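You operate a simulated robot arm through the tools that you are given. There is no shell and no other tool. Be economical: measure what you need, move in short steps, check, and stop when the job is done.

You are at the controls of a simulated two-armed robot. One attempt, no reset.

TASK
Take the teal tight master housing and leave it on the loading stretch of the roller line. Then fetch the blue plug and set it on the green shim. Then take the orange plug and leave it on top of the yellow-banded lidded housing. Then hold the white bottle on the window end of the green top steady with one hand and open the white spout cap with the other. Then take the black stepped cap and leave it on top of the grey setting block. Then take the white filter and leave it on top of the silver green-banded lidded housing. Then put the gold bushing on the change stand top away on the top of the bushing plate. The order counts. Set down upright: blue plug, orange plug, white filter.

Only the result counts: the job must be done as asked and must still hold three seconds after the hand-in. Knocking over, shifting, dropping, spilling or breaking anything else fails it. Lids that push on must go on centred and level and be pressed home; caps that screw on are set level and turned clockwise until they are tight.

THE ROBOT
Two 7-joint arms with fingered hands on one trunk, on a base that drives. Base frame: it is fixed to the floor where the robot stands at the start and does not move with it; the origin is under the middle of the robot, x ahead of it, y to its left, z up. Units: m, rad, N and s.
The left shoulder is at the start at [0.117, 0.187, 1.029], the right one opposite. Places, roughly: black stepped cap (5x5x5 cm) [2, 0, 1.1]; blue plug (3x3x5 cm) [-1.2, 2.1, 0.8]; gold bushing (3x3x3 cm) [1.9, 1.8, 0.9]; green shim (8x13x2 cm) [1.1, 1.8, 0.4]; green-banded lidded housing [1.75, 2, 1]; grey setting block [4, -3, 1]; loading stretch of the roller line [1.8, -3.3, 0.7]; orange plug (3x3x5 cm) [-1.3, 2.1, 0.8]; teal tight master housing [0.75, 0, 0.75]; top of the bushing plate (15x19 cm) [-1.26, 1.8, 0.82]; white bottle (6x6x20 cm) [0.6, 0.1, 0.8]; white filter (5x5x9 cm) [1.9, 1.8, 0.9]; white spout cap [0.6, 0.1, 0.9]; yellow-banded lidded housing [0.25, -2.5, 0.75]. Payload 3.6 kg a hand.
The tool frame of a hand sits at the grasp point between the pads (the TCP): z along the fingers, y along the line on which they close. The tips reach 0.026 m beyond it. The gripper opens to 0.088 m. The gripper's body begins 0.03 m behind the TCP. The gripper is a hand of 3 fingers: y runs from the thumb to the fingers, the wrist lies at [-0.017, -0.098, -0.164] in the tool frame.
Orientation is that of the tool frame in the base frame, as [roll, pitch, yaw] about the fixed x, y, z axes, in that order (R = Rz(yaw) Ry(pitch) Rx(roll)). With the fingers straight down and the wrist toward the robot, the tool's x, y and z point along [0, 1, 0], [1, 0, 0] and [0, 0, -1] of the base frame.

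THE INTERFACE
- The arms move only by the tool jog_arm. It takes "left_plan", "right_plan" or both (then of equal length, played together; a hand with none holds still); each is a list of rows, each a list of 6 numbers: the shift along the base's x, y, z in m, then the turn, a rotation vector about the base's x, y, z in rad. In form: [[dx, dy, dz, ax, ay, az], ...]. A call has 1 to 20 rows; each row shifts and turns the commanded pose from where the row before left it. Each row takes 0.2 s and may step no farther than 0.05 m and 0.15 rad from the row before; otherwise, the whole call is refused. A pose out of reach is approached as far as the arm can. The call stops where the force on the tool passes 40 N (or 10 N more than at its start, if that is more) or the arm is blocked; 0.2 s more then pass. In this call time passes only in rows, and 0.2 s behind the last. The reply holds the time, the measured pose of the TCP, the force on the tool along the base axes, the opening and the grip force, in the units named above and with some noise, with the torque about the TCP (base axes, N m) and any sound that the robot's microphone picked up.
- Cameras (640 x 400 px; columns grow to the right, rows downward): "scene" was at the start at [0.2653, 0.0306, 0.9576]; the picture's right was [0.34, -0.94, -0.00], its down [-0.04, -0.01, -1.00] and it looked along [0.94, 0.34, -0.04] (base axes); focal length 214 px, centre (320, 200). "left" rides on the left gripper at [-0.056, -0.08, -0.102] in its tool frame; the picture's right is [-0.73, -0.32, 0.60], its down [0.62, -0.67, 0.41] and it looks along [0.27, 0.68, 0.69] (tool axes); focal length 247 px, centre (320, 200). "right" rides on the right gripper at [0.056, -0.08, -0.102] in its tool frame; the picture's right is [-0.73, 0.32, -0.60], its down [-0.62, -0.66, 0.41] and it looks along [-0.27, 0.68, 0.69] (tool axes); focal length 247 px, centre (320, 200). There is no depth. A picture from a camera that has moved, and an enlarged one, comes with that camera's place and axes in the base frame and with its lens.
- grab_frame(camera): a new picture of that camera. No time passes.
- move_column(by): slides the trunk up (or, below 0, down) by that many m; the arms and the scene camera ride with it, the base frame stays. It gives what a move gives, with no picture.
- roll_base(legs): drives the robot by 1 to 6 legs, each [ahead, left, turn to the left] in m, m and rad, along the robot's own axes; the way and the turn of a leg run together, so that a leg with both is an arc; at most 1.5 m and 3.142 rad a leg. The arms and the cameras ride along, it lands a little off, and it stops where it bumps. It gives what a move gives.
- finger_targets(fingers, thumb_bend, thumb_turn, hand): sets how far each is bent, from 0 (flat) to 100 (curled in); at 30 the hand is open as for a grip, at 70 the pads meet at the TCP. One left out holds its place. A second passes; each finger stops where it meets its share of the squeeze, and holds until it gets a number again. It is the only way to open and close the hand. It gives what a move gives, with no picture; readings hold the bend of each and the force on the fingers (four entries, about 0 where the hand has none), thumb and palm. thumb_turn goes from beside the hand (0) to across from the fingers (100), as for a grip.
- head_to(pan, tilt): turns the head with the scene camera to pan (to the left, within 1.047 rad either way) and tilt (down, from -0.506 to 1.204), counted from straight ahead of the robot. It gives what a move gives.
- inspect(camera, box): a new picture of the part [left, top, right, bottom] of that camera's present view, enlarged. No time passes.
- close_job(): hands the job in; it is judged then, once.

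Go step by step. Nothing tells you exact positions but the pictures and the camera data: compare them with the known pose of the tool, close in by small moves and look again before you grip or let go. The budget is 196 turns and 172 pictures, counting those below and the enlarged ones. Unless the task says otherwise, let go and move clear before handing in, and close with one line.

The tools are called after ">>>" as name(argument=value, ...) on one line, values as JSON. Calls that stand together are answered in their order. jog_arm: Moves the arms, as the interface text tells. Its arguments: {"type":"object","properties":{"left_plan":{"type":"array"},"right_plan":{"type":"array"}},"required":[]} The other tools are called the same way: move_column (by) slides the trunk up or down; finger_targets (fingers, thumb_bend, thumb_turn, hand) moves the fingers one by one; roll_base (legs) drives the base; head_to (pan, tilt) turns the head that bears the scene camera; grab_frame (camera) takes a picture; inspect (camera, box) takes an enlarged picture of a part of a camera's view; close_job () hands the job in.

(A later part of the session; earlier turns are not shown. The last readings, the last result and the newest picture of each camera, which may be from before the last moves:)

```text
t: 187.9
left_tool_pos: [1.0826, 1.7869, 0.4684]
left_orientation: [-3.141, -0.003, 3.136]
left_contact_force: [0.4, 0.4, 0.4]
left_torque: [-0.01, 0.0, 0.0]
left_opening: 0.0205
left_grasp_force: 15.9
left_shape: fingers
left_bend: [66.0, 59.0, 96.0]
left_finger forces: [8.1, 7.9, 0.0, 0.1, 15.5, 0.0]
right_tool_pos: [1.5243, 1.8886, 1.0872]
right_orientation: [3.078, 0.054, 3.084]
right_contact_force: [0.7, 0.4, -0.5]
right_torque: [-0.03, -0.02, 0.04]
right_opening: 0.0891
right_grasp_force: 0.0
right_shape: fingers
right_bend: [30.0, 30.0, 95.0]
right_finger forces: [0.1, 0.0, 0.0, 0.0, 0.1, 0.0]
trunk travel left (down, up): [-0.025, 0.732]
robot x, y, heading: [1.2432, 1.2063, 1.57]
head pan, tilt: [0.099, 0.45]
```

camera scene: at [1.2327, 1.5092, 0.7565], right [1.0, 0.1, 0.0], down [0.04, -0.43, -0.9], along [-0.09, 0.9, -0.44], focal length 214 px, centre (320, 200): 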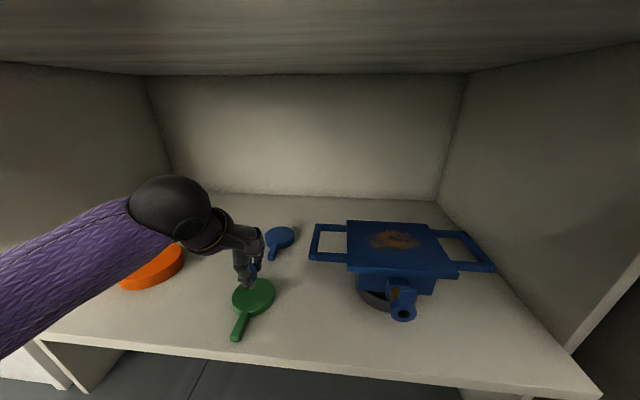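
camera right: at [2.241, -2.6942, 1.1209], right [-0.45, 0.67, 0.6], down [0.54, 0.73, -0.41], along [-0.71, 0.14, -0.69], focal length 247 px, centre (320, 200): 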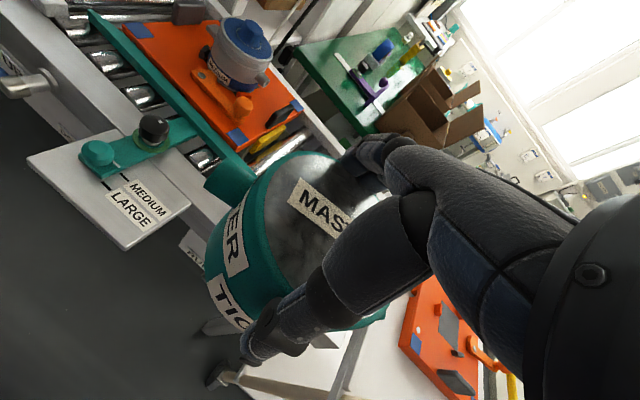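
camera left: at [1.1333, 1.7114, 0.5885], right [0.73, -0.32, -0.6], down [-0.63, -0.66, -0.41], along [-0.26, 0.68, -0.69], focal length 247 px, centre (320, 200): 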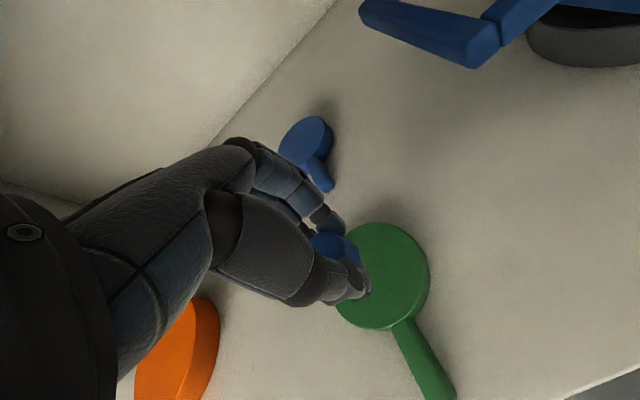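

>>> jog_arm(left_plan=[[0, 0, -0.003, 0, 0, 0], [0, 0, -0.003, 0, 0, 0], [0, 0, -0.002, 0, 0, 0]])

>>> inspect(camera="scene", box=[215, 240, 295, 330])

```text
t: 188.7
left_tool_pos: [1.0827, 1.7881, 0.4651]
left_orientation: [3.128, 0.003, 3.135]
left_contact_force: [-0.1, 0.2, 29.8]
left_torque: [-0.23, -0.01, -0.05]
left_opening: 0.0197
left_grasp_force: 22.7
left_shape: fingers
left_bend: [74.0, 60.0, 95.0]
left_finger forces: [9.5, 12.6, 0.0, 0.1, 23.5, 0.0]
right_tool_pos: [1.5254, 1.8857, 1.0896]
right_orientation: [3.075, 0.054, 3.085]
right_contact_force: [0.1, 0.6, 0.6]
right_torque: [-0.02, -0.01, 0.0]
right_opening: 0.0889
right_grasp_force: 0.0
right_shape: fingers
right_bend: [30.0, 30.0, 95.0]
right_finger forces: [0.0, 0.0, 0.0, 0.0, 0.1, 0.1]
trunk travel left (down, up): [-0.025, 0.732]
robot x, y, heading: [1.2457, 1.2049, 1.569]
head pan, tilt: [0.099, 0.45]
```

```text
4.44 times, centred on (255, 285) of scene
camera zoom: at [1.2332, 1.5076, 0.7577], right [1.0, 0.1, 0.0], down [0.04, -0.43, -0.9], along [-0.09, 0.9, -0.43], focal length 953 px, centre (609, -178)
```

zoom: 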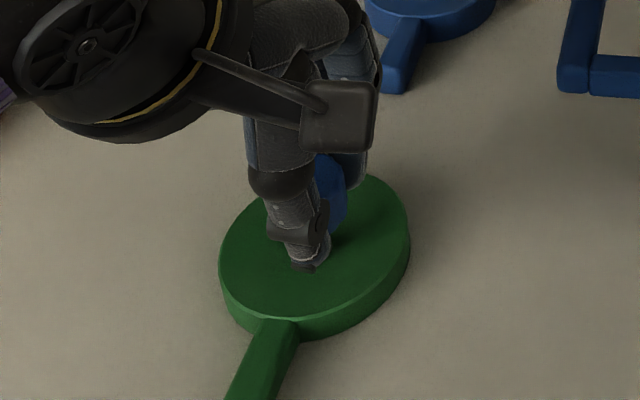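

It touched with 30 N; I raise 3 mm to relieve and see whether the plug is still upright, using the wrist camera.

>>> jog_arm(left_plan=[[0, 0, 0.003, 0, 0, 0]])

>>> inspect(camera="left", box=[260, 200, 440, 340])

```text
t: 189.1
left_tool_pos: [1.0841, 1.7878, 0.4651]
left_orientation: [3.133, 0.0, 3.134]
left_contact_force: [0.8, 3.2, 24.2]
left_torque: [-0.05, 0.0, 0.0]
left_opening: 0.02
left_grasp_force: 23.2
left_shape: fingers
left_bend: [74.0, 60.0, 95.0]
left_finger forces: [10.6, 13.4, 0.0, 0.0, 21.5, 0.0]
right_tool_pos: [1.5261, 1.8854, 1.0888]
right_orientation: [3.077, 0.056, 3.086]
right_contact_force: [-0.3, 0.9, -0.2]
right_torque: [0.0, -0.02, -0.02]
right_opening: 0.0892
right_grasp_force: 0.0
right_shape: fingers
right_bend: [30.0, 30.0, 95.0]
right_finger forces: [0.0, 0.0, 0.0, 0.0, 0.0, 0.0]
trunk travel left (down, up): [-0.025, 0.732]
robot x, y, heading: [1.2413, 1.2009, 1.571]
head pan, tilt: [0.099, 0.45]
```

```text
2.86 times, centred on (350, 270) of left
camera zoom: at [1.1393, 1.7064, 0.5667], right [0.73, -0.32, -0.6], down [-0.63, -0.66, -0.41], along [-0.26, 0.68, -0.68], focal length 706 px, centre (234, 0)
```

zoom: 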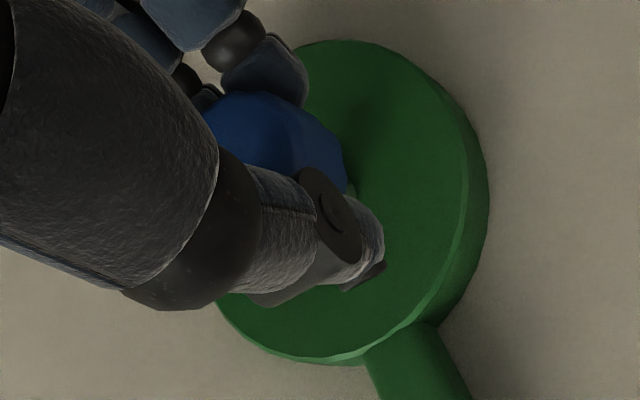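

Still 24 N; I raise a little more to release the pressure.

>>> jog_arm(left_plan=[[0, 0, 0.003, 0, 0, 0], [0, 0, 0.003, 0, 0, 0]])

>>> inspect(camera="scene", box=[215, 240, 295, 330])

```text
t: 189.7
left_tool_pos: [1.0826, 1.7838, 0.4667]
left_orientation: [-3.132, -0.003, 3.134]
left_contact_force: [0.4, 0.1, 6.4]
left_torque: [-0.01, 0.02, 0.02]
left_opening: 0.02
left_grasp_force: 17.6
left_shape: fingers
left_bend: [73.0, 60.0, 95.0]
left_finger forces: [8.6, 9.1, 0.1, 0.0, 17.3, 0.0]
right_tool_pos: [1.5251, 1.8881, 1.0876]
right_orientation: [3.077, 0.056, 3.085]
right_contact_force: [0.0, -0.3, 0.5]
right_torque: [0.03, 0.02, 0.01]
right_opening: 0.0891
right_grasp_force: 0.1
right_shape: fingers
right_bend: [30.0, 30.0, 95.0]
right_finger forces: [0.0, 0.0, 0.0, 0.0, 0.0, 0.1]
trunk travel left (down, up): [-0.025, 0.732]
robot x, y, heading: [1.2411, 1.2052, 1.568]
head pan, tilt: [0.099, 0.45]
```

```text
4.44 times, centred on (255, 285) of scene
camera zoom: at [1.2329, 1.5089, 0.7564], right [1.0, 0.1, 0.0], down [0.04, -0.43, -0.9], along [-0.09, 0.9, -0.44], focal length 953 px, centre (609, -178)
```

zoom: 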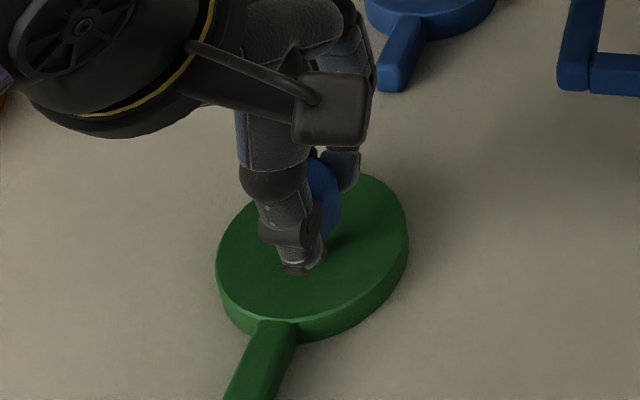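

Nearly unloaded. I open just slightly so that the plug can settle while still caged, and look.

>>> finger_targets(hand="left", fingers=62, thumb_bend=54)

>>> inspect(camera="scene", box=[215, 240, 295, 330])

>>> inspect(camera="left", box=[260, 200, 440, 340])

```text
t: 190.7
left_tool_pos: [1.083, 1.787, 0.4688]
left_orientation: [-3.141, -0.003, 3.135]
left_contact_force: [-0.1, -0.3, -0.6]
left_torque: [-0.02, 0.0, 0.0]
left_opening: 0.0278
left_grasp_force: 0.1
left_shape: fingers
left_bend: [62.0, 54.0, 97.0]
left_finger forces: [0.0, 0.1, 0.0, 0.0, 0.2, 0.0]
right_tool_pos: [1.5246, 1.8883, 1.0862]
right_orientation: [3.079, 0.057, 3.085]
right_contact_force: [1.0, 0.2, -0.4]
right_torque: [-0.03, 0.04, 0.01]
right_opening: 0.0893
right_grasp_force: 0.0
right_shape: fingers
right_bend: [30.0, 30.0, 95.0]
right_finger forces: [0.0, 0.0, 0.1, 0.0, 0.1, 0.1]
trunk travel left (down, up): [-0.025, 0.732]
robot x, y, heading: [1.2446, 1.2021, 1.57]
head pan, tilt: [0.099, 0.45]
```

```text
4.44 times, centred on (255, 285) of scene
camera zoom: at [1.2328, 1.5092, 0.7565], right [1.0, 0.1, 0.0], down [0.04, -0.43, -0.9], along [-0.09, 0.9, -0.44], focal length 953 px, centre (609, -178)
```

zoom: 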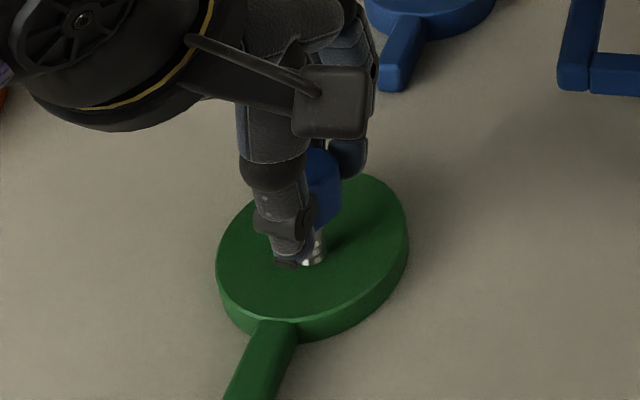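

```text
2.86 times, centred on (350, 270) of left
camera zoom: at [1.1386, 1.7067, 0.5701], right [0.73, -0.32, -0.6], down [-0.63, -0.66, -0.41], along [-0.26, 0.68, -0.69], focal length 706 px, centre (234, 0)
```

zoom: 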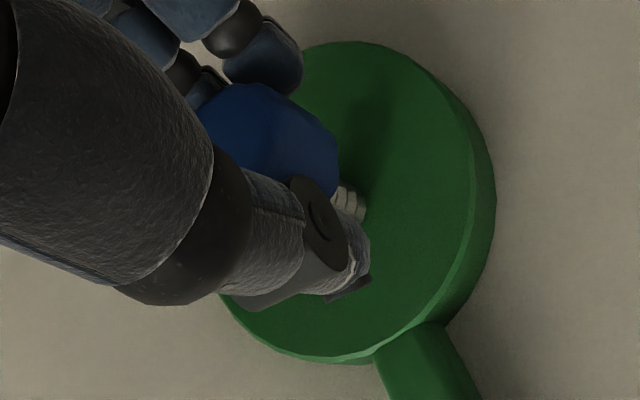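

The plug stands on its stem with no grip force. I open fully and raise the hand a bit.

>>> finger_targets(hand="left", fingers=35, thumb_bend=30)

>>> jog_arm(left_plan=[[0, 0, 0.02, 0, 0, 0], [0, 0, 0.03, 0, 0, 0], [0, 0, 0.03, 0, 0, 0]])

>>> inspect(camera="scene", box=[200, 200, 320, 330])

```text
t: 191.7
left_tool_pos: [1.0838, 1.7865, 0.4684]
left_orientation: [3.139, 0.0, 3.137]
left_contact_force: [0.1, 0.0, -0.6]
left_torque: [-0.01, 0.03, -0.01]
left_opening: 0.0827
left_grasp_force: 0.0
left_shape: fingers
left_bend: [35.0, 30.0, 97.0]
left_finger forces: [0.0, 0.0, 0.0, 0.0, 0.0, 0.1]
right_tool_pos: [1.5252, 1.8891, 1.0879]
right_orientation: [3.077, 0.055, 3.085]
right_contact_force: [0.4, -0.7, 0.0]
right_torque: [0.0, 0.01, 0.0]
right_opening: 0.0889
right_grasp_force: 0.1
right_shape: fingers
right_bend: [30.0, 30.0, 95.0]
right_finger forces: [0.0, 0.0, 0.0, 0.1, 0.0, 0.1]
trunk travel left (down, up): [-0.025, 0.732]
robot x, y, heading: [1.2427, 1.2053, 1.568]
head pan, tilt: [0.099, 0.45]
```

```text
t: 192.5
left_tool_pos: [1.0822, 1.7865, 0.5491]
left_orientation: [-3.141, -0.002, 3.136]
left_contact_force: [0.1, 0.2, 0.4]
left_torque: [-0.03, 0.0, 0.01]
left_opening: 0.0827
left_grasp_force: 0.0
left_shape: fingers
left_bend: [35.0, 30.0, 97.0]
left_finger forces: [0.0, 0.0, 0.0, 0.1, 0.0, 0.1]
right_tool_pos: [1.5259, 1.889, 1.0849]
right_orientation: [3.078, 0.056, 3.087]
right_contact_force: [0.2, -0.4, 0.7]
right_torque: [0.0, 0.02, 0.02]
right_opening: 0.0891
right_grasp_force: 0.0
right_shape: fingers
right_bend: [30.0, 30.0, 95.0]
right_finger forces: [0.1, 0.1, 0.0, 0.0, 0.0, 0.0]
trunk travel left (down, up): [-0.025, 0.732]
robot x, y, heading: [1.2434, 1.2026, 1.571]
head pan, tilt: [0.099, 0.45]
```

```text
3.08 times, centred on (260, 265) of scene
camera zoom: at [1.2327, 1.5092, 0.7566], right [1.0, 0.1, 0.0], down [0.04, -0.43, -0.9], along [-0.09, 0.9, -0.44], focal length 660 px, centre (505, 0)
```

zoom: 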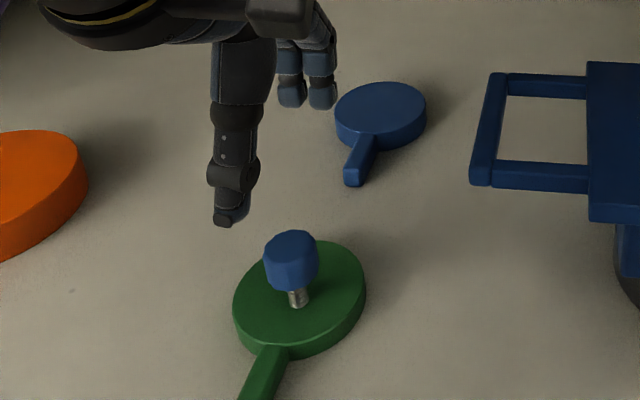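

The blue plug stands upright on the green shim. I back out, raise the trunk and return to the PLUGS rack for the orange plug.

>>> roll_base(legs=[[-0.35, 0, 0]])

>>> move_column(by=0.3)

>>> jog_arm(left_plan=[[0, 0, 0.04, 0, 0, -0.068], [0, 0, 0.04, 0, 0, -0.068], [0, 0, 0.04, 0, 0, -0.068], [0, 0, 0.04, 0, 0, -0.068], [0, 0, 0.04, 0, 0, -0.068], [0, 0, 0.04, 0, 0, -0.068], [0, 0, 0.03, 0, 0, -0.068]], right_plan=[[0, -0.03, -0.02, 0, 0, 0], [0, -0.03, -0.02, 0, 0, 0], [0, -0.03, -0.02, 0, 0, 0], [0, -0.03, -0.02, 0, 0, 0], [0, -0.03, -0.02, 0, 0, 0], [0, -0.03, -0.02, 0, 0, 0], [0, -0.02, -0.02, 0, 0, 0]])

>>> grab_frame(camera="scene")

```text
t: 194.8
left_tool_pos: [1.0819, 1.4367, 0.5499]
left_orientation: [-3.142, -0.002, 3.135]
left_contact_force: [-0.6, 0.1, 0.1]
left_torque: [-0.01, -0.01, 0.02]
left_opening: 0.0826
left_grasp_force: 0.1
left_shape: fingers
left_bend: [35.0, 30.0, 97.0]
left_finger forces: [0.1, 0.1, 0.0, 0.0, 0.1, 0.1]
right_tool_pos: [1.5253, 1.5384, 1.0881]
right_orientation: [3.076, 0.056, 3.085]
right_contact_force: [0.3, 0.3, -0.1]
right_torque: [-0.01, -0.02, 0.01]
right_opening: 0.0892
right_grasp_force: 0.1
right_shape: fingers
right_bend: [30.0, 30.0, 95.0]
right_finger forces: [0.1, 0.0, 0.1, 0.0, 0.1, 0.0]
trunk travel left (down, up): [-0.025, 0.732]
robot x, y, heading: [1.2398, 0.8573, 1.569]
head pan, tilt: [0.099, 0.45]
```

```text
t: 197.8
left_tool_pos: [1.0821, 1.4377, 0.8479]
left_orientation: [-3.14, -0.001, 3.137]
left_contact_force: [-1.1, -0.2, 0.8]
left_torque: [0.02, -0.02, 0.01]
left_opening: 0.0825
left_grasp_force: 0.1
left_shape: fingers
left_bend: [35.0, 30.0, 97.0]
left_finger forces: [0.0, 0.0, 0.0, 0.1, 0.1, 0.0]
right_tool_pos: [1.5242, 1.4834, 1.441]
right_orientation: [2.985, 0.049, 3.083]
right_contact_force: [-0.3, -0.2, -0.5]
right_torque: [0.01, 0.0, -0.01]
right_opening: 0.0893
right_grasp_force: 0.1
right_shape: fingers
right_bend: [30.0, 30.0, 95.0]
right_finger forces: [0.0, 0.0, 0.1, 0.1, 0.1, 0.0]
trunk travel left (down, up): [-0.325, 0.432]
robot x, y, heading: [1.2424, 0.8542, 1.566]
head pan, tilt: [0.099, 0.45]
```

```text
t: 199.4
left_tool_pos: [1.0806, 1.4375, 1.1199]
left_orientation: [-3.14, -0.001, 2.658]
left_contact_force: [-0.3, 0.0, -0.4]
left_torque: [-0.01, -0.01, -0.01]
left_opening: 0.0827
left_grasp_force: 0.1
left_shape: fingers
left_bend: [35.0, 30.0, 97.0]
left_finger forces: [0.1, 0.0, 0.1, 0.0, 0.0, 0.0]
right_tool_pos: [1.5877, 1.3517, 1.3246]
right_orientation: [2.984, 0.049, 3.082]
right_contact_force: [-1.0, 0.1, 0.3]
right_torque: [0.0, 0.03, 0.03]
right_opening: 0.0892
right_grasp_force: 0.1
right_shape: fingers
right_bend: [30.0, 30.0, 95.0]
right_finger forces: [0.0, 0.0, 0.0, 0.1, 0.0, 0.1]
right hand out of reach, approached as far as the arm can: row 4, 5, 6, 7
trunk travel left (down, up): [-0.325, 0.432]
robot x, y, heading: [1.241, 0.8565, 1.567]
head pan, tilt: [0.099, 0.45]
```

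```text
88 pictures are left
camera scene: at [1.2317, 1.1008, 1.0835], right [1.0, 0.1, 0.0], down [0.04, -0.43, -0.9], along [-0.09, 0.9, -0.44], focal length 214 px, centre (320, 200)
```

scene: 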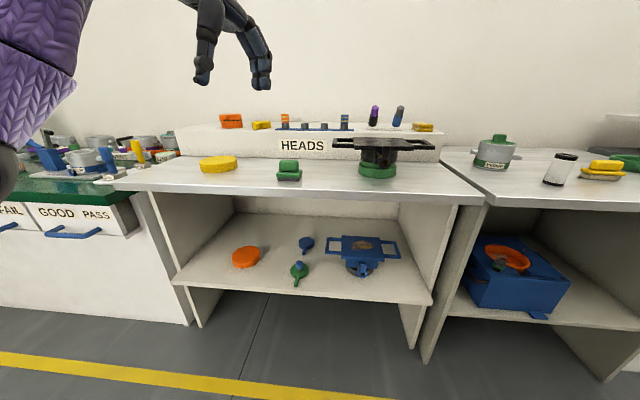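

The blue plug is seen standing on the shim. I preset the left hand and drive back to the plugs.

>>> jog_arm(left_plan=[[0.03, 0.02, 0, 0, 0, 0], [0.03, 0.02, 0, 0, 0, 0], [0.03, 0.02, 0, 0, 0, 0], [0.028, 0.02, 0, 0, 0, 0]])

>>> roll_base(legs=[[0, 1.3, 0], [0, 1.19, 0], [0.53, 0, 0]])

>>> grab_frame(camera="left")

```text
t: 200.4
left_tool_pos: [1.2011, 1.518, 1.1203]
left_orientation: [-3.14, 0.0, 2.66]
left_contact_force: [-0.1, 0.0, -0.2]
left_torque: [0.01, -0.03, 0.01]
left_opening: 0.0827
left_grasp_force: 0.0
left_shape: fingers
left_bend: [35.0, 30.0, 97.0]
left_finger forces: [0.1, 0.1, 0.0, 0.0, 0.0, 0.0]
right_tool_pos: [1.5867, 1.3532, 1.3264]
right_orientation: [2.985, 0.05, 3.081]
right_contact_force: [-0.1, 0.6, 1.2]
right_torque: [0.0, 0.0, -0.03]
right_opening: 0.0894
right_grasp_force: 0.0
right_shape: fingers
right_bend: [30.0, 30.0, 95.0]
right_finger forces: [0.0, 0.0, 0.0, 0.1, 0.1, 0.1]
trunk travel left (down, up): [-0.325, 0.432]
robot x, y, heading: [1.24, 0.8546, 1.567]
head pan, tilt: [0.099, 0.45]
```

```text
t: 215.3
left_tool_pos: [-1.315, 2.0369, 1.1186]
left_orientation: [-3.139, 0.0, 2.668]
left_contact_force: [0.3, -0.2, -0.6]
left_torque: [0.0, -0.03, -0.01]
left_opening: 0.0827
left_grasp_force: 0.0
left_shape: fingers
left_bend: [35.0, 30.0, 97.0]
left_finger forces: [0.0, 0.1, 0.0, 0.0, 0.0, 0.0]
right_tool_pos: [-0.9281, 1.8749, 1.3245]
right_orientation: [2.986, 0.049, 3.092]
right_contact_force: [0.8, 0.5, 0.0]
right_torque: [-0.03, -0.02, 0.02]
right_opening: 0.0889
right_grasp_force: 0.0
right_shape: fingers
right_bend: [30.0, 30.0, 95.0]
right_finger forces: [0.1, 0.0, 0.0, 0.0, 0.1, 0.0]
trunk travel left (down, up): [-0.325, 0.432]
robot x, y, heading: [-1.2702, 1.3752, 1.581]
head pan, tilt: [0.099, 0.45]
```

```text
87 pictures are left
camera left: at [-1.3023, 1.9404, 1.2205], right [0.51, -0.62, -0.6], down [-0.86, -0.31, -0.41], along [0.07, 0.72, -0.69], focal length 247 px, centre (320, 200)
```

left: 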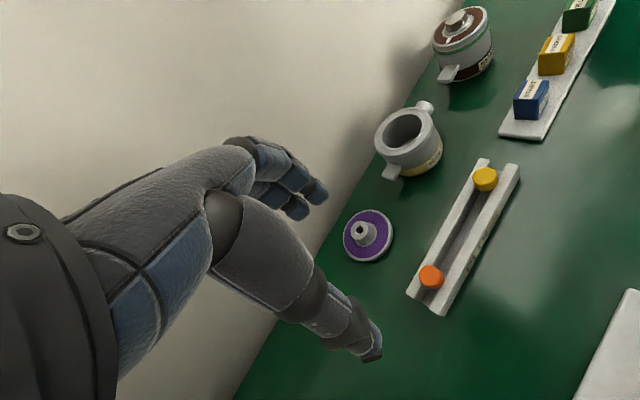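

The orange plug is at (-1.290, 2.057). I lower the left hand onto it at the same height that worked before.

>>> jog_arm(left_plan=[[0.0125, 0.01, -0.04, 0, 0, 0], [0.0125, 0.01, -0.04, 0, 0, 0], [0, 0, -0.04, 0, 0, 0], [0, 0, -0.04, 0, 0, 0], [0, 0, -0.04, 0, 0, 0], [0, 0, -0.03, 0, 0, 0], [0, 0, -0.022, 0, 0, 0]])

>>> finger_targets(hand="left", fingers=76, thumb_bend=76)

>>> inspect(camera="scene", box=[200, 60, 440, 240])

```text
t: 216.9
left_tool_pos: [-1.2915, 2.0558, 0.8667]
left_orientation: [3.141, -0.003, 2.67]
left_contact_force: [0.1, 0.5, -0.5]
left_torque: [0.0, -0.01, -0.02]
left_opening: 0.0827
left_grasp_force: 0.0
left_shape: fingers
left_bend: [35.0, 30.0, 97.0]
left_finger forces: [0.0, 0.0, 0.0, 0.0, 0.1, 0.0]
right_tool_pos: [-0.9282, 1.8742, 1.3247]
right_orientation: [2.987, 0.05, 3.093]
right_contact_force: [0.2, 0.1, -0.1]
right_torque: [0.01, -0.01, -0.01]
right_opening: 0.0888
right_grasp_force: 0.1
right_shape: fingers
right_bend: [30.0, 30.0, 95.0]
right_finger forces: [0.0, 0.1, 0.0, 0.0, 0.1, 0.0]
trunk travel left (down, up): [-0.325, 0.432]
robot x, y, heading: [-1.2695, 1.3739, 1.583]
head pan, tilt: [0.099, 0.45]
```

```text
t: 217.9
left_tool_pos: [-1.2906, 2.0572, 0.8676]
left_orientation: [-3.141, -0.001, 2.67]
left_contact_force: [-1.2, 9.1, -0.3]
left_torque: [0.3, -0.01, -0.06]
left_opening: 0.0203
left_grasp_force: 18.1
left_shape: fingers
left_bend: [64.0, 59.0, 95.0]
left_finger forces: [5.5, 18.0, 0.1, 0.0, 13.7, 0.0]
right_tool_pos: [-0.9286, 1.8747, 1.3247]
right_orientation: [2.986, 0.049, 3.093]
right_contact_force: [-0.2, 0.4, 0.6]
right_torque: [-0.01, 0.01, 0.03]
right_opening: 0.0892
right_grasp_force: 0.1
right_shape: fingers
right_bend: [30.0, 30.0, 95.0]
right_finger forces: [0.0, 0.0, 0.0, 0.0, 0.0, 0.0]
trunk travel left (down, up): [-0.325, 0.432]
robot x, y, heading: [-1.2677, 1.3746, 1.578]
head pan, tilt: [0.099, 0.45]
```

```text
2.22 times, centred on (320, 150) of scene
camera zoom: at [-1.2814, 1.6203, 1.0832], right [0.99, 0.11, 0.0], down [0.05, -0.43, -0.9], along [-0.1, 0.89, -0.44], focal length 477 px, centre (320, 311)
```

zoom: 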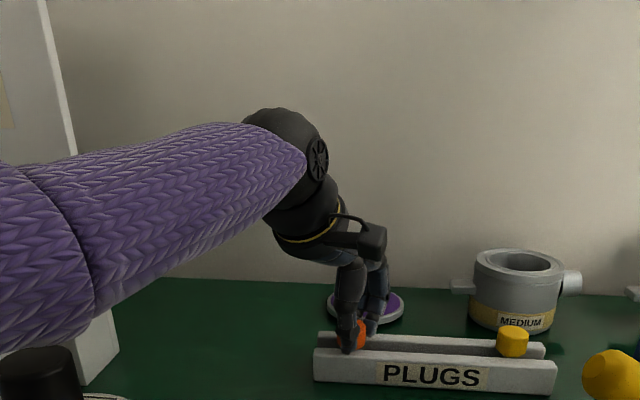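

Gripped. I lift.

>>> jog_arm(left_plan=[[0, 0, 0.02, 0, 0, 0], [0, 0, 0.03, 0, 0, 0], [0, 0, 0.04, 0, 0, 0], [0, 0, 0.04, 0, 0, 0]])

>>> inspect(camera="scene", box=[280, 90, 390, 240])

```text
t: 218.9
left_tool_pos: [-1.2912, 2.0542, 0.9963]
left_orientation: [-3.14, 0.001, 2.67]
left_contact_force: [0.3, 0.2, 0.0]
left_torque: [0.04, 0.02, 0.01]
left_opening: 0.0198
left_grasp_force: 16.2
left_shape: fingers
left_bend: [65.0, 60.0, 95.0]
left_finger forces: [5.9, 10.8, 0.0, 0.1, 15.4, 0.1]
right_tool_pos: [-0.9285, 1.8738, 1.3271]
right_orientation: [2.985, 0.049, 3.092]
right_contact_force: [-1.3, 0.3, -0.1]
right_torque: [-0.01, 0.0, -0.04]
right_opening: 0.089
right_grasp_force: 0.0
right_shape: fingers
right_bend: [30.0, 30.0, 95.0]
right_finger forces: [0.0, 0.1, 0.0, 0.0, 0.1, 0.0]
trunk travel left (down, up): [-0.325, 0.432]
robot x, y, heading: [-1.2729, 1.3731, 1.578]
head pan, tilt: [0.099, 0.45]
```

```text
2.67 times, centred on (335, 165) of scene
camera zoom: at [-1.2813, 1.6191, 1.0835], right [0.99, 0.11, 0.0], down [0.05, -0.43, -0.9], along [-0.1, 0.9, -0.44], focal length 572 px, centre (280, 293)
```

zoom: 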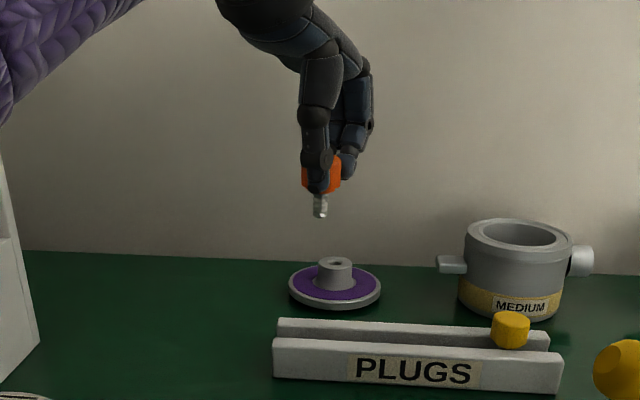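

The orange plug is held upright. I raise it and drive over to the GOOD/REWORK bench with the yellow-banded housing.

>>> jog_arm(left_plan=[[0, 0, 0.04, 0, 0, 0], [0, 0, 0.04, 0, 0, 0], [0, 0, 0.04, 0, 0, 0], [0, 0, 0.03, 0, 0, 0]])

>>> roll_base(legs=[[-0.45, 0, 0], [0, -0.82, 0], [-0.35, 0, 0], [0, 0, -3.14], [1.45, 0, 0], [0.5, 0, 0]])

>>> roll_base(legs=[[0, 0.75, 0]])

>>> head_to(pan=0.0, tilt=0.4)

>>> grab_frame(camera="scene")

```text
t: 219.9
left_tool_pos: [-1.2908, 2.0558, 1.1473]
left_orientation: [-3.14, -0.001, 2.668]
left_contact_force: [-0.3, 0.3, -0.1]
left_torque: [-0.03, 0.01, 0.0]
left_opening: 0.0201
left_grasp_force: 16.0
left_shape: fingers
left_bend: [65.0, 60.0, 95.0]
left_finger forces: [6.0, 11.0, 0.0, 0.0, 15.6, 0.0]
right_tool_pos: [-0.9293, 1.8749, 1.3254]
right_orientation: [2.983, 0.051, 3.092]
right_contact_force: [0.0, 0.1, -0.3]
right_torque: [-0.03, 0.01, 0.0]
right_opening: 0.089
right_grasp_force: 0.1
right_shape: fingers
right_bend: [30.0, 30.0, 95.0]
right_finger forces: [0.1, 0.0, 0.0, 0.1, 0.0, 0.0]
trunk travel left (down, up): [-0.325, 0.432]
robot x, y, heading: [-1.2685, 1.3713, 1.58]
head pan, tilt: [0.099, 0.45]
```

```text
t: 245.1
left_tool_pos: [-0.4059, -2.0492, 1.1468]
left_orientation: [-3.139, 0.001, -0.476]
left_contact_force: [-0.5, 0.5, -0.3]
left_torque: [0.02, 0.0, -0.01]
left_opening: 0.0191
left_grasp_force: 15.5
left_shape: fingers
left_bend: [66.0, 60.0, 95.0]
left_finger forces: [6.4, 10.0, 0.0, 0.0, 14.2, 0.1]
right_tool_pos: [-0.7675, -1.8664, 1.3255]
right_orientation: [2.986, 0.052, -0.051]
right_contact_force: [-1.0, 0.3, -0.3]
right_torque: [0.01, 0.0, 0.0]
right_opening: 0.0886
right_grasp_force: 0.1
right_shape: fingers
right_bend: [30.0, 30.0, 95.0]
right_finger forces: [0.1, 0.1, 0.0, 0.1, 0.0, 0.0]
trunk travel left (down, up): [-0.325, 0.432]
robot x, y, heading: [-0.4288, -1.3656, -1.564]
head pan, tilt: [0.099, 0.45]
```

```text
t: 249.2
left_tool_pos: [0.3488, -2.0445, 1.148]
left_orientation: [-3.141, 0.001, -0.477]
left_contact_force: [-0.1, 1.0, 0.4]
left_torque: [0.0, 0.0, 0.02]
left_opening: 0.0189
left_grasp_force: 15.2
left_shape: fingers
left_bend: [66.0, 60.0, 95.0]
left_finger forces: [6.2, 9.9, 0.0, 0.1, 14.2, 0.0]
right_tool_pos: [-0.0136, -1.8619, 1.3252]
right_orientation: [2.985, 0.051, -0.053]
right_contact_force: [0.5, -0.4, -0.5]
right_torque: [-0.01, 0.03, 0.0]
right_opening: 0.0887
right_grasp_force: 0.1
right_shape: fingers
right_bend: [30.0, 30.0, 95.0]
right_finger forces: [0.1, 0.0, 0.0, 0.0, 0.0, 0.1]
trunk travel left (down, up): [-0.325, 0.432]
robot x, y, heading: [0.328, -1.3628, -1.562]
head pan, tilt: [0.099, 0.45]
```

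```text
t: 249.8
left_tool_pos: [0.3474, -2.0437, 1.1468]
left_orientation: [3.141, 0.0, -0.477]
left_contact_force: [0.3, -0.4, 0.0]
left_torque: [0.0, 0.03, 0.03]
left_opening: 0.0188
left_grasp_force: 15.1
left_shape: fingers
left_bend: [66.0, 60.0, 95.0]
left_finger forces: [6.4, 10.0, 0.0, 0.0, 14.2, 0.1]
right_tool_pos: [-0.0141, -1.8618, 1.325]
right_orientation: [2.983, 0.05, -0.055]
right_contact_force: [-0.5, 0.3, -0.4]
right_torque: [-0.02, -0.02, 0.0]
right_opening: 0.0888
right_grasp_force: 0.0
right_shape: fingers
right_bend: [30.0, 30.0, 95.0]
right_finger forces: [0.0, 0.1, 0.0, 0.0, 0.0, 0.0]
trunk travel left (down, up): [-0.325, 0.432]
robot x, y, heading: [0.3285, -1.3629, -1.571]
head pan, tilt: [0.0, 0.4]
```

```text
84 pictures are left
camera scene: at [0.3273, -1.6086, 1.0881], right [-1.0, 0.0, 0.0], down [0.0, 0.39, -0.92], along [0.0, -0.92, -0.39], focal length 214 px, centre (320, 200)
```

scene: 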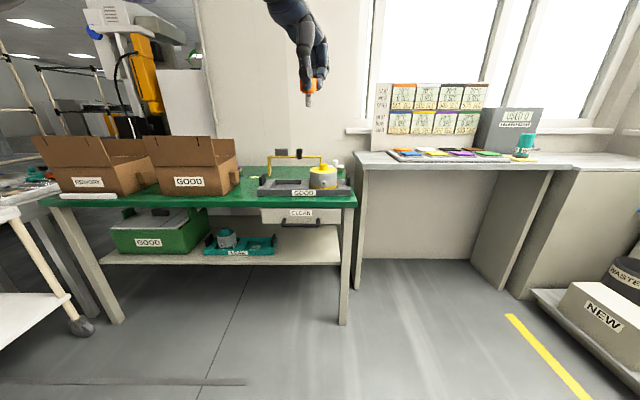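

The yellow-banded housing stands in the GOOD tray near (0.32, -2.6). I enlarge it.

>>> inspect(camera="scene", box=[250, 135, 370, 215])

```text
5.00 times, centred on (310, 175) of scene
camera zoom: at [0.3273, -1.6086, 1.0881], right [-1.0, 0.0, 0.0], down [0.0, 0.39, -0.92], along [0.0, -0.92, -0.39], focal length 1072 px, centre (370, 325)
```

zoom: 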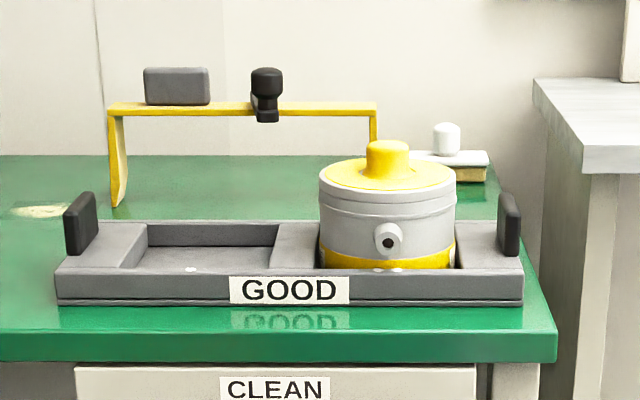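

The housing has a flat lid with a central knob. I drive closer, which brings the plug above it, and look with the wrist camera.

>>> roll_base(legs=[[0.5, -0.02, 0]])

>>> grab_frame(camera="left")

>>> grab_frame(camera="scene")

```text
t: 252.8
left_tool_pos: [0.3337, -2.543, 1.1466]
left_orientation: [-3.14, -0.001, -0.472]
left_contact_force: [0.8, 0.1, -0.9]
left_torque: [-0.03, 0.0, 0.02]
left_opening: 0.0188
left_grasp_force: 15.2
left_shape: fingers
left_bend: [66.0, 60.0, 95.0]
left_finger forces: [6.3, 10.0, 0.0, 0.0, 14.2, 0.0]
right_tool_pos: [-0.03, -2.3606, 1.325]
right_orientation: [2.986, 0.051, -0.05]
right_contact_force: [0.4, -0.1, -0.2]
right_torque: [0.0, -0.02, -0.01]
right_opening: 0.089
right_grasp_force: 0.1
right_shape: fingers
right_bend: [30.0, 30.0, 95.0]
right_finger forces: [0.0, 0.0, 0.0, 0.0, 0.0, 0.0]
trunk travel left (down, up): [-0.325, 0.432]
robot x, y, heading: [0.3098, -1.8572, -1.56]
head pan, tilt: [0.0, 0.4]
```

```text
82 pictures are left
camera left: at [0.3187, -2.4447, 1.2485], right [-0.51, 0.62, -0.6], down [0.86, 0.31, -0.41], along [-0.07, -0.72, -0.69], focal length 247 px, centre (320, 200)
```

left: 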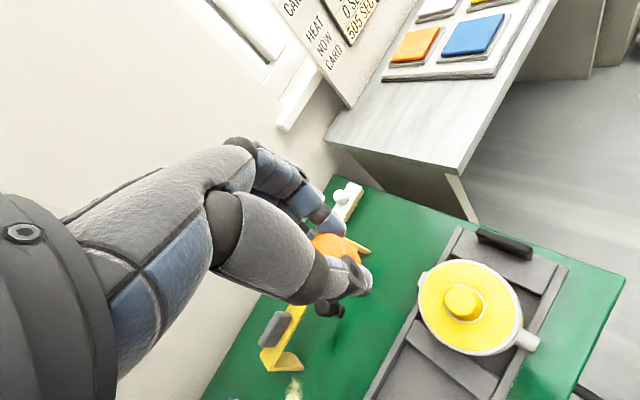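

```text
81 pictures are left
camera scene: at [0.3108, -2.1064, 1.088], right [-1.0, -0.01, 0.0], down [0.0, 0.39, -0.92], along [0.01, -0.92, -0.39], focal length 214 px, centre (320, 200)
```

scene: 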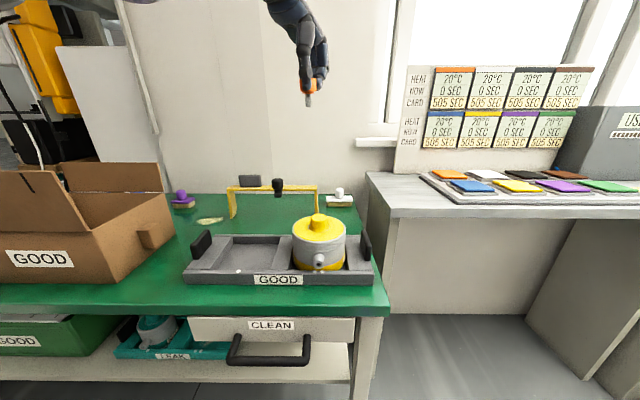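

The knob's flat top centre is at (0.315, -2.519, 0.861). I move the plug over it and lower to about 1 cm above.

>>> jog_arm(left_plan=[[-0.01, 0.012, -0.03, 0, 0, 0], [-0.01, 0.012, -0.04, 0, 0, 0], [0, 0, -0.04, 0, 0, 0], [0, 0, -0.04, 0, 0, 0], [0, 0, -0.03, 0, 0, 0], [0, 0, -0.025, 0, 0, 0]])

>>> inspect(camera="scene", box=[260, 140, 380, 290])

>>> inspect(camera="left", box=[240, 180, 480, 380])

```text
t: 254.2
left_tool_pos: [0.3121, -2.517, 0.9414]
left_orientation: [3.141, -0.001, -0.474]
left_contact_force: [0.5, -0.4, -0.5]
left_torque: [0.03, -0.01, -0.01]
left_opening: 0.0187
left_grasp_force: 15.4
left_shape: fingers
left_bend: [66.0, 60.0, 95.0]
left_finger forces: [6.3, 10.1, 0.0, 0.1, 14.1, 0.0]
right_tool_pos: [-0.0309, -2.36, 1.3257]
right_orientation: [2.984, 0.05, -0.051]
right_contact_force: [-0.4, 0.2, 0.3]
right_torque: [0.0, -0.01, -0.02]
right_opening: 0.0891
right_grasp_force: 0.1
right_shape: fingers
right_bend: [30.0, 30.0, 95.0]
right_finger forces: [0.0, 0.1, 0.0, 0.1, 0.0, 0.0]
trunk travel left (down, up): [-0.325, 0.432]
robot x, y, heading: [0.3116, -1.8576, -1.561]
head pan, tilt: [0.0, 0.4]
```

```text
2.67 times, centred on (320, 215) of scene
camera zoom: at [0.3108, -2.1058, 1.0881], right [-1.0, -0.01, 0.0], down [0.0, 0.39, -0.92], along [0.01, -0.92, -0.39], focal length 572 px, centre (320, 160)
```

zoom: 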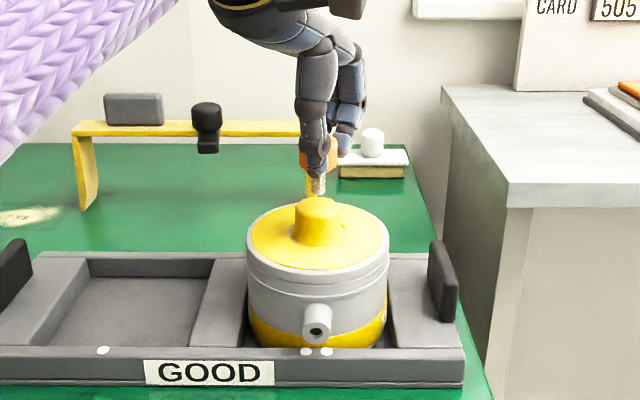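

```text
2.00 times, centred on (360, 280) of left
camera zoom: at [0.2985, -2.4201, 1.0437], right [-0.51, 0.62, -0.6], down [0.86, 0.31, -0.41], along [-0.07, -0.72, -0.69], focal length 494 px, centre (240, 40)
```

zoom: 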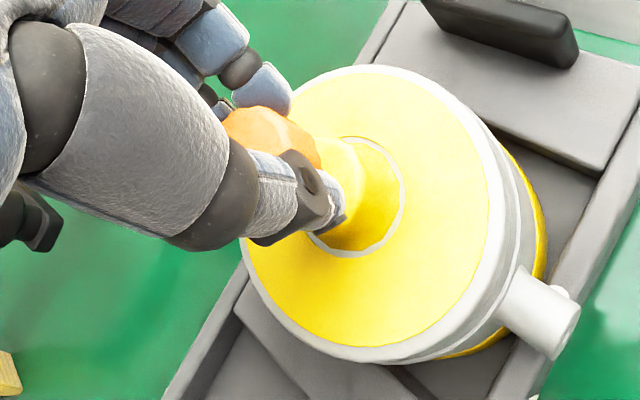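

Alignment is good within a few mm; the stem tip is about 1.3 cm above the knob. I shift 5 mm and lower gently.

>>> jog_arm(left_plan=[[0, -0.005, -0.004, 0, 0, 0], [0.001, 0, -0.004, 0, 0, 0], [0, 0, -0.002, 0, 0, 0]])

>>> jog_arm(left_plan=[[0, 0, -0.002, 0, 0, 0]])

>>> inspect(camera="scene", box=[280, 170, 360, 250])

```text
t: 255.0
left_tool_pos: [0.3147, -2.5233, 0.933]
left_orientation: [3.141, 0.0, -0.474]
left_contact_force: [-0.2, -0.3, -0.6]
left_torque: [-0.02, -0.02, -0.01]
left_opening: 0.0185
left_grasp_force: 15.3
left_shape: fingers
left_bend: [66.0, 60.0, 95.0]
left_finger forces: [6.2, 10.1, 0.1, 0.0, 14.1, 0.1]
right_tool_pos: [-0.0309, -2.3589, 1.3271]
right_orientation: [2.985, 0.05, -0.051]
right_contact_force: [-0.1, 0.2, 0.6]
right_torque: [0.04, -0.02, 0.02]
right_opening: 0.0889
right_grasp_force: 0.1
right_shape: fingers
right_bend: [30.0, 30.0, 95.0]
right_finger forces: [0.1, 0.0, 0.0, 0.0, 0.0, 0.0]
trunk travel left (down, up): [-0.325, 0.432]
robot x, y, heading: [0.3095, -1.8612, -1.561]
head pan, tilt: [0.0, 0.4]
```

```text
t: 255.4
left_tool_pos: [0.3148, -2.5229, 0.9294]
left_orientation: [3.141, -0.002, -0.473]
left_contact_force: [-0.4, 0.5, 0.8]
left_torque: [0.03, 0.0, -0.01]
left_opening: 0.0187
left_grasp_force: 15.2
left_shape: fingers
left_bend: [66.0, 60.0, 95.0]
left_finger forces: [6.1, 10.0, 0.0, 0.0, 14.1, 0.0]
right_tool_pos: [-0.03, -2.3596, 1.3257]
right_orientation: [2.986, 0.049, -0.05]
right_contact_force: [-0.6, -0.3, 0.5]
right_torque: [0.0, 0.02, 0.0]
right_opening: 0.0886
right_grasp_force: 0.1
right_shape: fingers
right_bend: [30.0, 30.0, 95.0]
right_finger forces: [0.0, 0.0, 0.1, 0.0, 0.0, 0.0]
trunk travel left (down, up): [-0.325, 0.432]
robot x, y, heading: [0.3107, -1.8584, -1.566]
head pan, tilt: [0.0, 0.4]
```

```text
5.00 times, centred on (320, 210) of scene
camera zoom: at [0.3108, -2.1058, 1.0881], right [-1.0, -0.01, 0.0], down [0.0, 0.39, -0.92], along [0.01, -0.92, -0.39], focal length 1072 px, centre (320, 150)
```

zoom: 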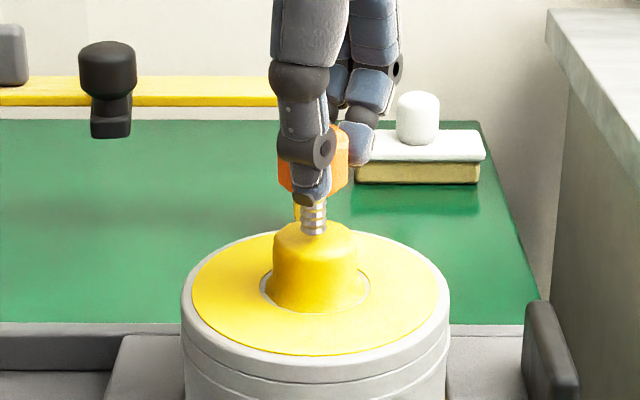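

The stem tip is right at the knob's centre, nearly touching. I lower 1.5 mm at a time.

>>> jog_arm(left_plan=[[0, 0, -0.0015, 0, 0, 0], [0, 0, -0.0015, 0, 0, 0]])

```text
t: 256.0
left_tool_pos: [0.3146, -2.5232, 0.9262]
left_orientation: [-3.141, -0.002, -0.473]
left_contact_force: [-0.6, 1.4, 0.1]
left_torque: [-0.03, 0.0, 0.02]
left_opening: 0.0188
left_grasp_force: 15.5
left_shape: fingers
left_bend: [66.0, 60.0, 95.0]
left_finger forces: [6.2, 10.1, 0.1, 0.0, 14.2, 0.1]
right_tool_pos: [-0.0307, -2.3599, 1.3257]
right_orientation: [2.984, 0.051, -0.051]
right_contact_force: [0.3, -0.6, 0.2]
right_torque: [-0.01, -0.03, 0.0]
right_opening: 0.0889
right_grasp_force: 0.0
right_shape: fingers
right_bend: [30.0, 30.0, 95.0]
right_finger forces: [0.0, 0.1, 0.0, 0.0, 0.0, 0.1]
trunk travel left (down, up): [-0.325, 0.432]
robot x, y, heading: [0.3105, -1.8558, -1.564]
head pan, tilt: [0.0, 0.4]
```

>>> jog_arm(left_plan=[[0, 0, -0.0015, 0, 0, 0], [0, 0, -0.001, 0, 0, 0]])

>>> inspect(camera="scene", box=[295, 190, 345, 230])

```text
t: 256.6
left_tool_pos: [0.3143, -2.5218, 0.9269]
left_orientation: [3.141, -0.003, -0.473]
left_contact_force: [-0.2, 0.6, 6.5]
left_torque: [0.03, -0.05, -0.02]
left_opening: 0.0182
left_grasp_force: 17.3
left_shape: fingers
left_bend: [66.0, 60.0, 95.0]
left_finger forces: [6.6, 11.5, 0.1, 0.1, 15.4, 0.1]
right_tool_pos: [-0.0305, -2.3588, 1.3266]
right_orientation: [2.983, 0.05, -0.05]
right_contact_force: [-0.1, -0.2, 0.3]
right_torque: [0.0, 0.02, -0.01]
right_opening: 0.089
right_grasp_force: 0.0
right_shape: fingers
right_bend: [30.0, 30.0, 95.0]
right_finger forces: [0.0, 0.0, 0.0, 0.0, 0.1, 0.1]
trunk travel left (down, up): [-0.325, 0.432]
robot x, y, heading: [0.3114, -1.8592, -1.555]
head pan, tilt: [0.0, 0.4]
```

```text
10.00 times, centred on (320, 210) of scene
camera zoom: at [0.3108, -2.1051, 1.0884], right [-1.0, -0.01, 0.0], down [0.0, 0.39, -0.92], along [0.01, -0.92, -0.39], focal length 2145 px, centre (320, 100)
```

zoom: 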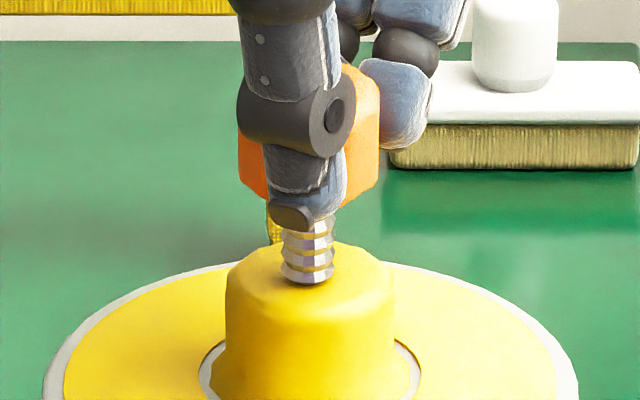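

The stem stands centred on the knob with 6 N. I open slightly so it can settle, then open fully.

>>> finger_targets(hand="left", fingers=60, thumb_bend=54)

>>> inspect(camera="scene", box=[295, 190, 345, 230])

```text
t: 257.6
left_tool_pos: [0.3137, -2.5218, 0.9244]
left_orientation: [-3.141, -0.002, -0.475]
left_contact_force: [-0.2, 0.0, -0.1]
left_torque: [0.03, 0.03, 0.01]
left_opening: 0.0295
left_grasp_force: 0.0
left_shape: fingers
left_bend: [60.0, 54.0, 97.0]
left_finger forces: [0.1, 0.0, 0.0, 0.1, 0.0, 0.0]
right_tool_pos: [-0.029, -2.36, 1.326]
right_orientation: [2.984, 0.049, -0.05]
right_contact_force: [-0.2, 0.7, 0.8]
right_torque: [-0.02, -0.01, 0.01]
right_opening: 0.089
right_grasp_force: 0.0
right_shape: fingers
right_bend: [30.0, 30.0, 95.0]
right_finger forces: [0.0, 0.0, 0.1, 0.1, 0.0, 0.1]
trunk travel left (down, up): [-0.325, 0.432]
robot x, y, heading: [0.3129, -1.8598, -1.56]
head pan, tilt: [0.0, 0.4]
```

```text
10.00 times, centred on (320, 210) of scene
camera zoom: at [0.3108, -2.1057, 1.0881], right [-1.0, -0.01, 0.0], down [0.0, 0.39, -0.92], along [0.01, -0.92, -0.39], focal length 2145 px, centre (320, 100)
```

zoom: 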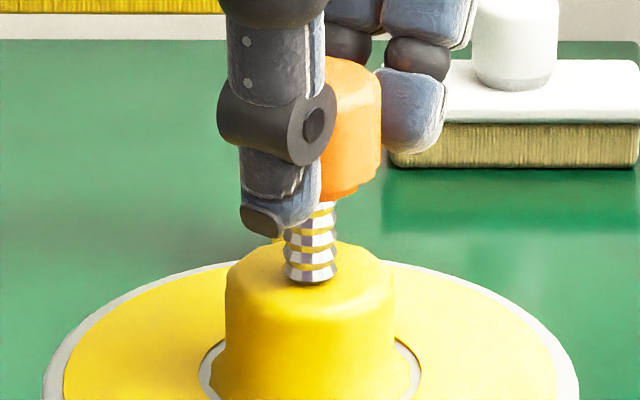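

It stands upright (right edges vertical). I open fully and rise.

>>> finger_targets(hand="left", fingers=32, thumb_bend=30)

>>> jog_arm(left_plan=[[0, 0, 0.02, 0, 0, 0], [0, 0, 0.04, 0, 0, 0], [0, 0, 0.04, 0, 0, 0], [0, 0, 0.04, 0, 0, 0], [0, 0, 0.04, 0, 0, 0]])

>>> inspect(camera="scene", box=[260, 130, 380, 290])

```text
t: 258.6
left_tool_pos: [0.3155, -2.5245, 0.9249]
left_orientation: [-3.141, -0.001, -0.472]
left_contact_force: [-0.2, 0.3, -0.1]
left_torque: [0.01, 0.03, 0.04]
left_opening: 0.0856
left_grasp_force: 0.0
left_shape: fingers
left_bend: [32.0, 30.0, 97.0]
left_finger forces: [0.0, 0.0, 0.1, 0.0, 0.1, 0.1]
right_tool_pos: [-0.03, -2.3602, 1.326]
right_orientation: [2.984, 0.049, -0.052]
right_contact_force: [0.1, 0.2, 0.2]
right_torque: [-0.04, 0.03, 0.0]
right_opening: 0.0889
right_grasp_force: 0.1
right_shape: fingers
right_bend: [30.0, 30.0, 95.0]
right_finger forces: [0.0, 0.0, 0.0, 0.0, 0.0, 0.1]
trunk travel left (down, up): [-0.325, 0.432]
robot x, y, heading: [0.3099, -1.8604, -1.563]
head pan, tilt: [0.0, 0.4]
```

```text
t: 259.8
left_tool_pos: [0.3133, -2.5209, 1.1085]
left_orientation: [3.141, 0.001, -0.473]
left_contact_force: [0.9, -0.3, 0.2]
left_torque: [0.02, 0.04, 0.01]
left_opening: 0.086
left_grasp_force: 0.0
left_shape: fingers
left_bend: [32.0, 30.0, 97.0]
left_finger forces: [0.0, 0.0, 0.1, 0.0, 0.1, 0.0]
right_tool_pos: [-0.0304, -2.359, 1.3261]
right_orientation: [2.985, 0.049, -0.05]
right_contact_force: [1.0, 0.0, -0.6]
right_torque: [-0.01, -0.03, -0.02]
right_opening: 0.0887
right_grasp_force: 0.0
right_shape: fingers
right_bend: [30.0, 30.0, 95.0]
right_finger forces: [0.0, 0.0, 0.0, 0.0, 0.0, 0.0]
trunk travel left (down, up): [-0.325, 0.432]
robot x, y, heading: [0.3105, -1.8593, -1.565]
head pan, tilt: [0.0, 0.4]
```

```text
2.50 times, centred on (320, 210) of scene
camera zoom: at [0.3107, -2.1054, 1.0882], right [-1.0, -0.01, 0.0], down [0.0, 0.39, -0.92], along [0.01, -0.92, -0.39], focal length 536 px, centre (320, 175)
```

zoom: 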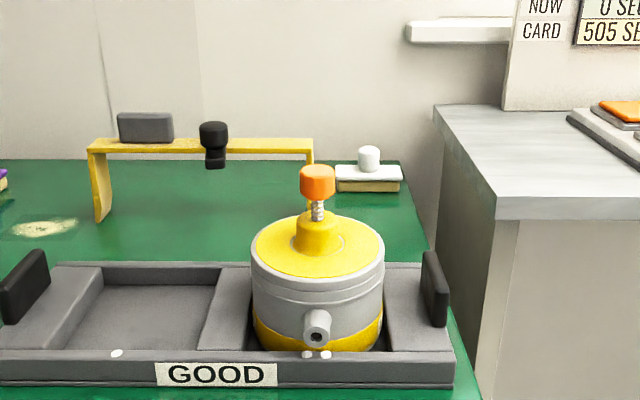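

The orange plug stands upright on the housing's lid. Next is the bottle: I drive back to face the green top.

>>> roll_base(legs=[[-0.45, 0, 0], [0, -0.75, 0], [-1.45, 0, 0], [0, 0, 1.565], [0.2, 0, 0]])

>>> grab_frame(camera="scene")

```text
t: 278.0
left_tool_pos: [0.4171, 0.0209, 1.1052]
left_orientation: [-3.14, 0.001, 1.074]
left_contact_force: [-0.1, -0.8, -0.6]
left_torque: [0.01, 0.01, 0.02]
left_opening: 0.086
left_grasp_force: 0.0
left_shape: fingers
left_bend: [32.0, 30.0, 97.0]
left_finger forces: [0.0, 0.0, 0.0, 0.0, 0.0, 0.0]
right_tool_pos: [0.2475, -0.3181, 1.3257]
right_orientation: [2.986, 0.05, 1.498]
right_contact_force: [-0.7, -0.5, 0.0]
right_torque: [0.03, 0.0, 0.04]
right_opening: 0.0887
right_grasp_force: 0.0
right_shape: fingers
right_bend: [30.0, 30.0, 95.0]
right_finger forces: [0.1, 0.1, 0.0, 0.0, 0.0, 0.0]
trunk travel left (down, up): [-0.325, 0.432]
robot x, y, heading: [-0.2488, 0.0321, -0.015]
head pan, tilt: [0.0, 0.4]
```

```text
74 pictures are left
camera scene: at [0.0003, 0.0298, 1.0878], right [-0.02, -1.0, 0.0], down [-0.39, 0.01, -0.92], along [0.92, -0.01, -0.39], focal length 214 px, centre (320, 200)
```

scene: 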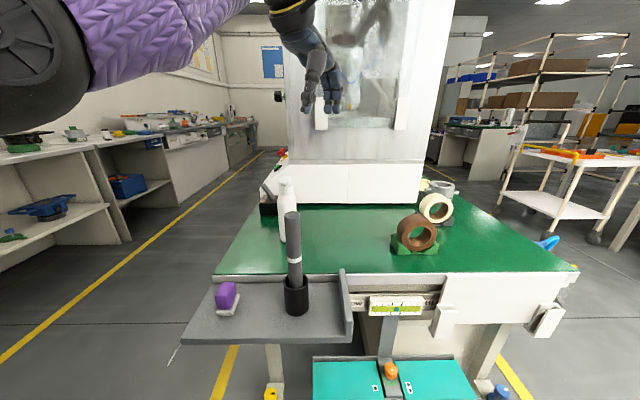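

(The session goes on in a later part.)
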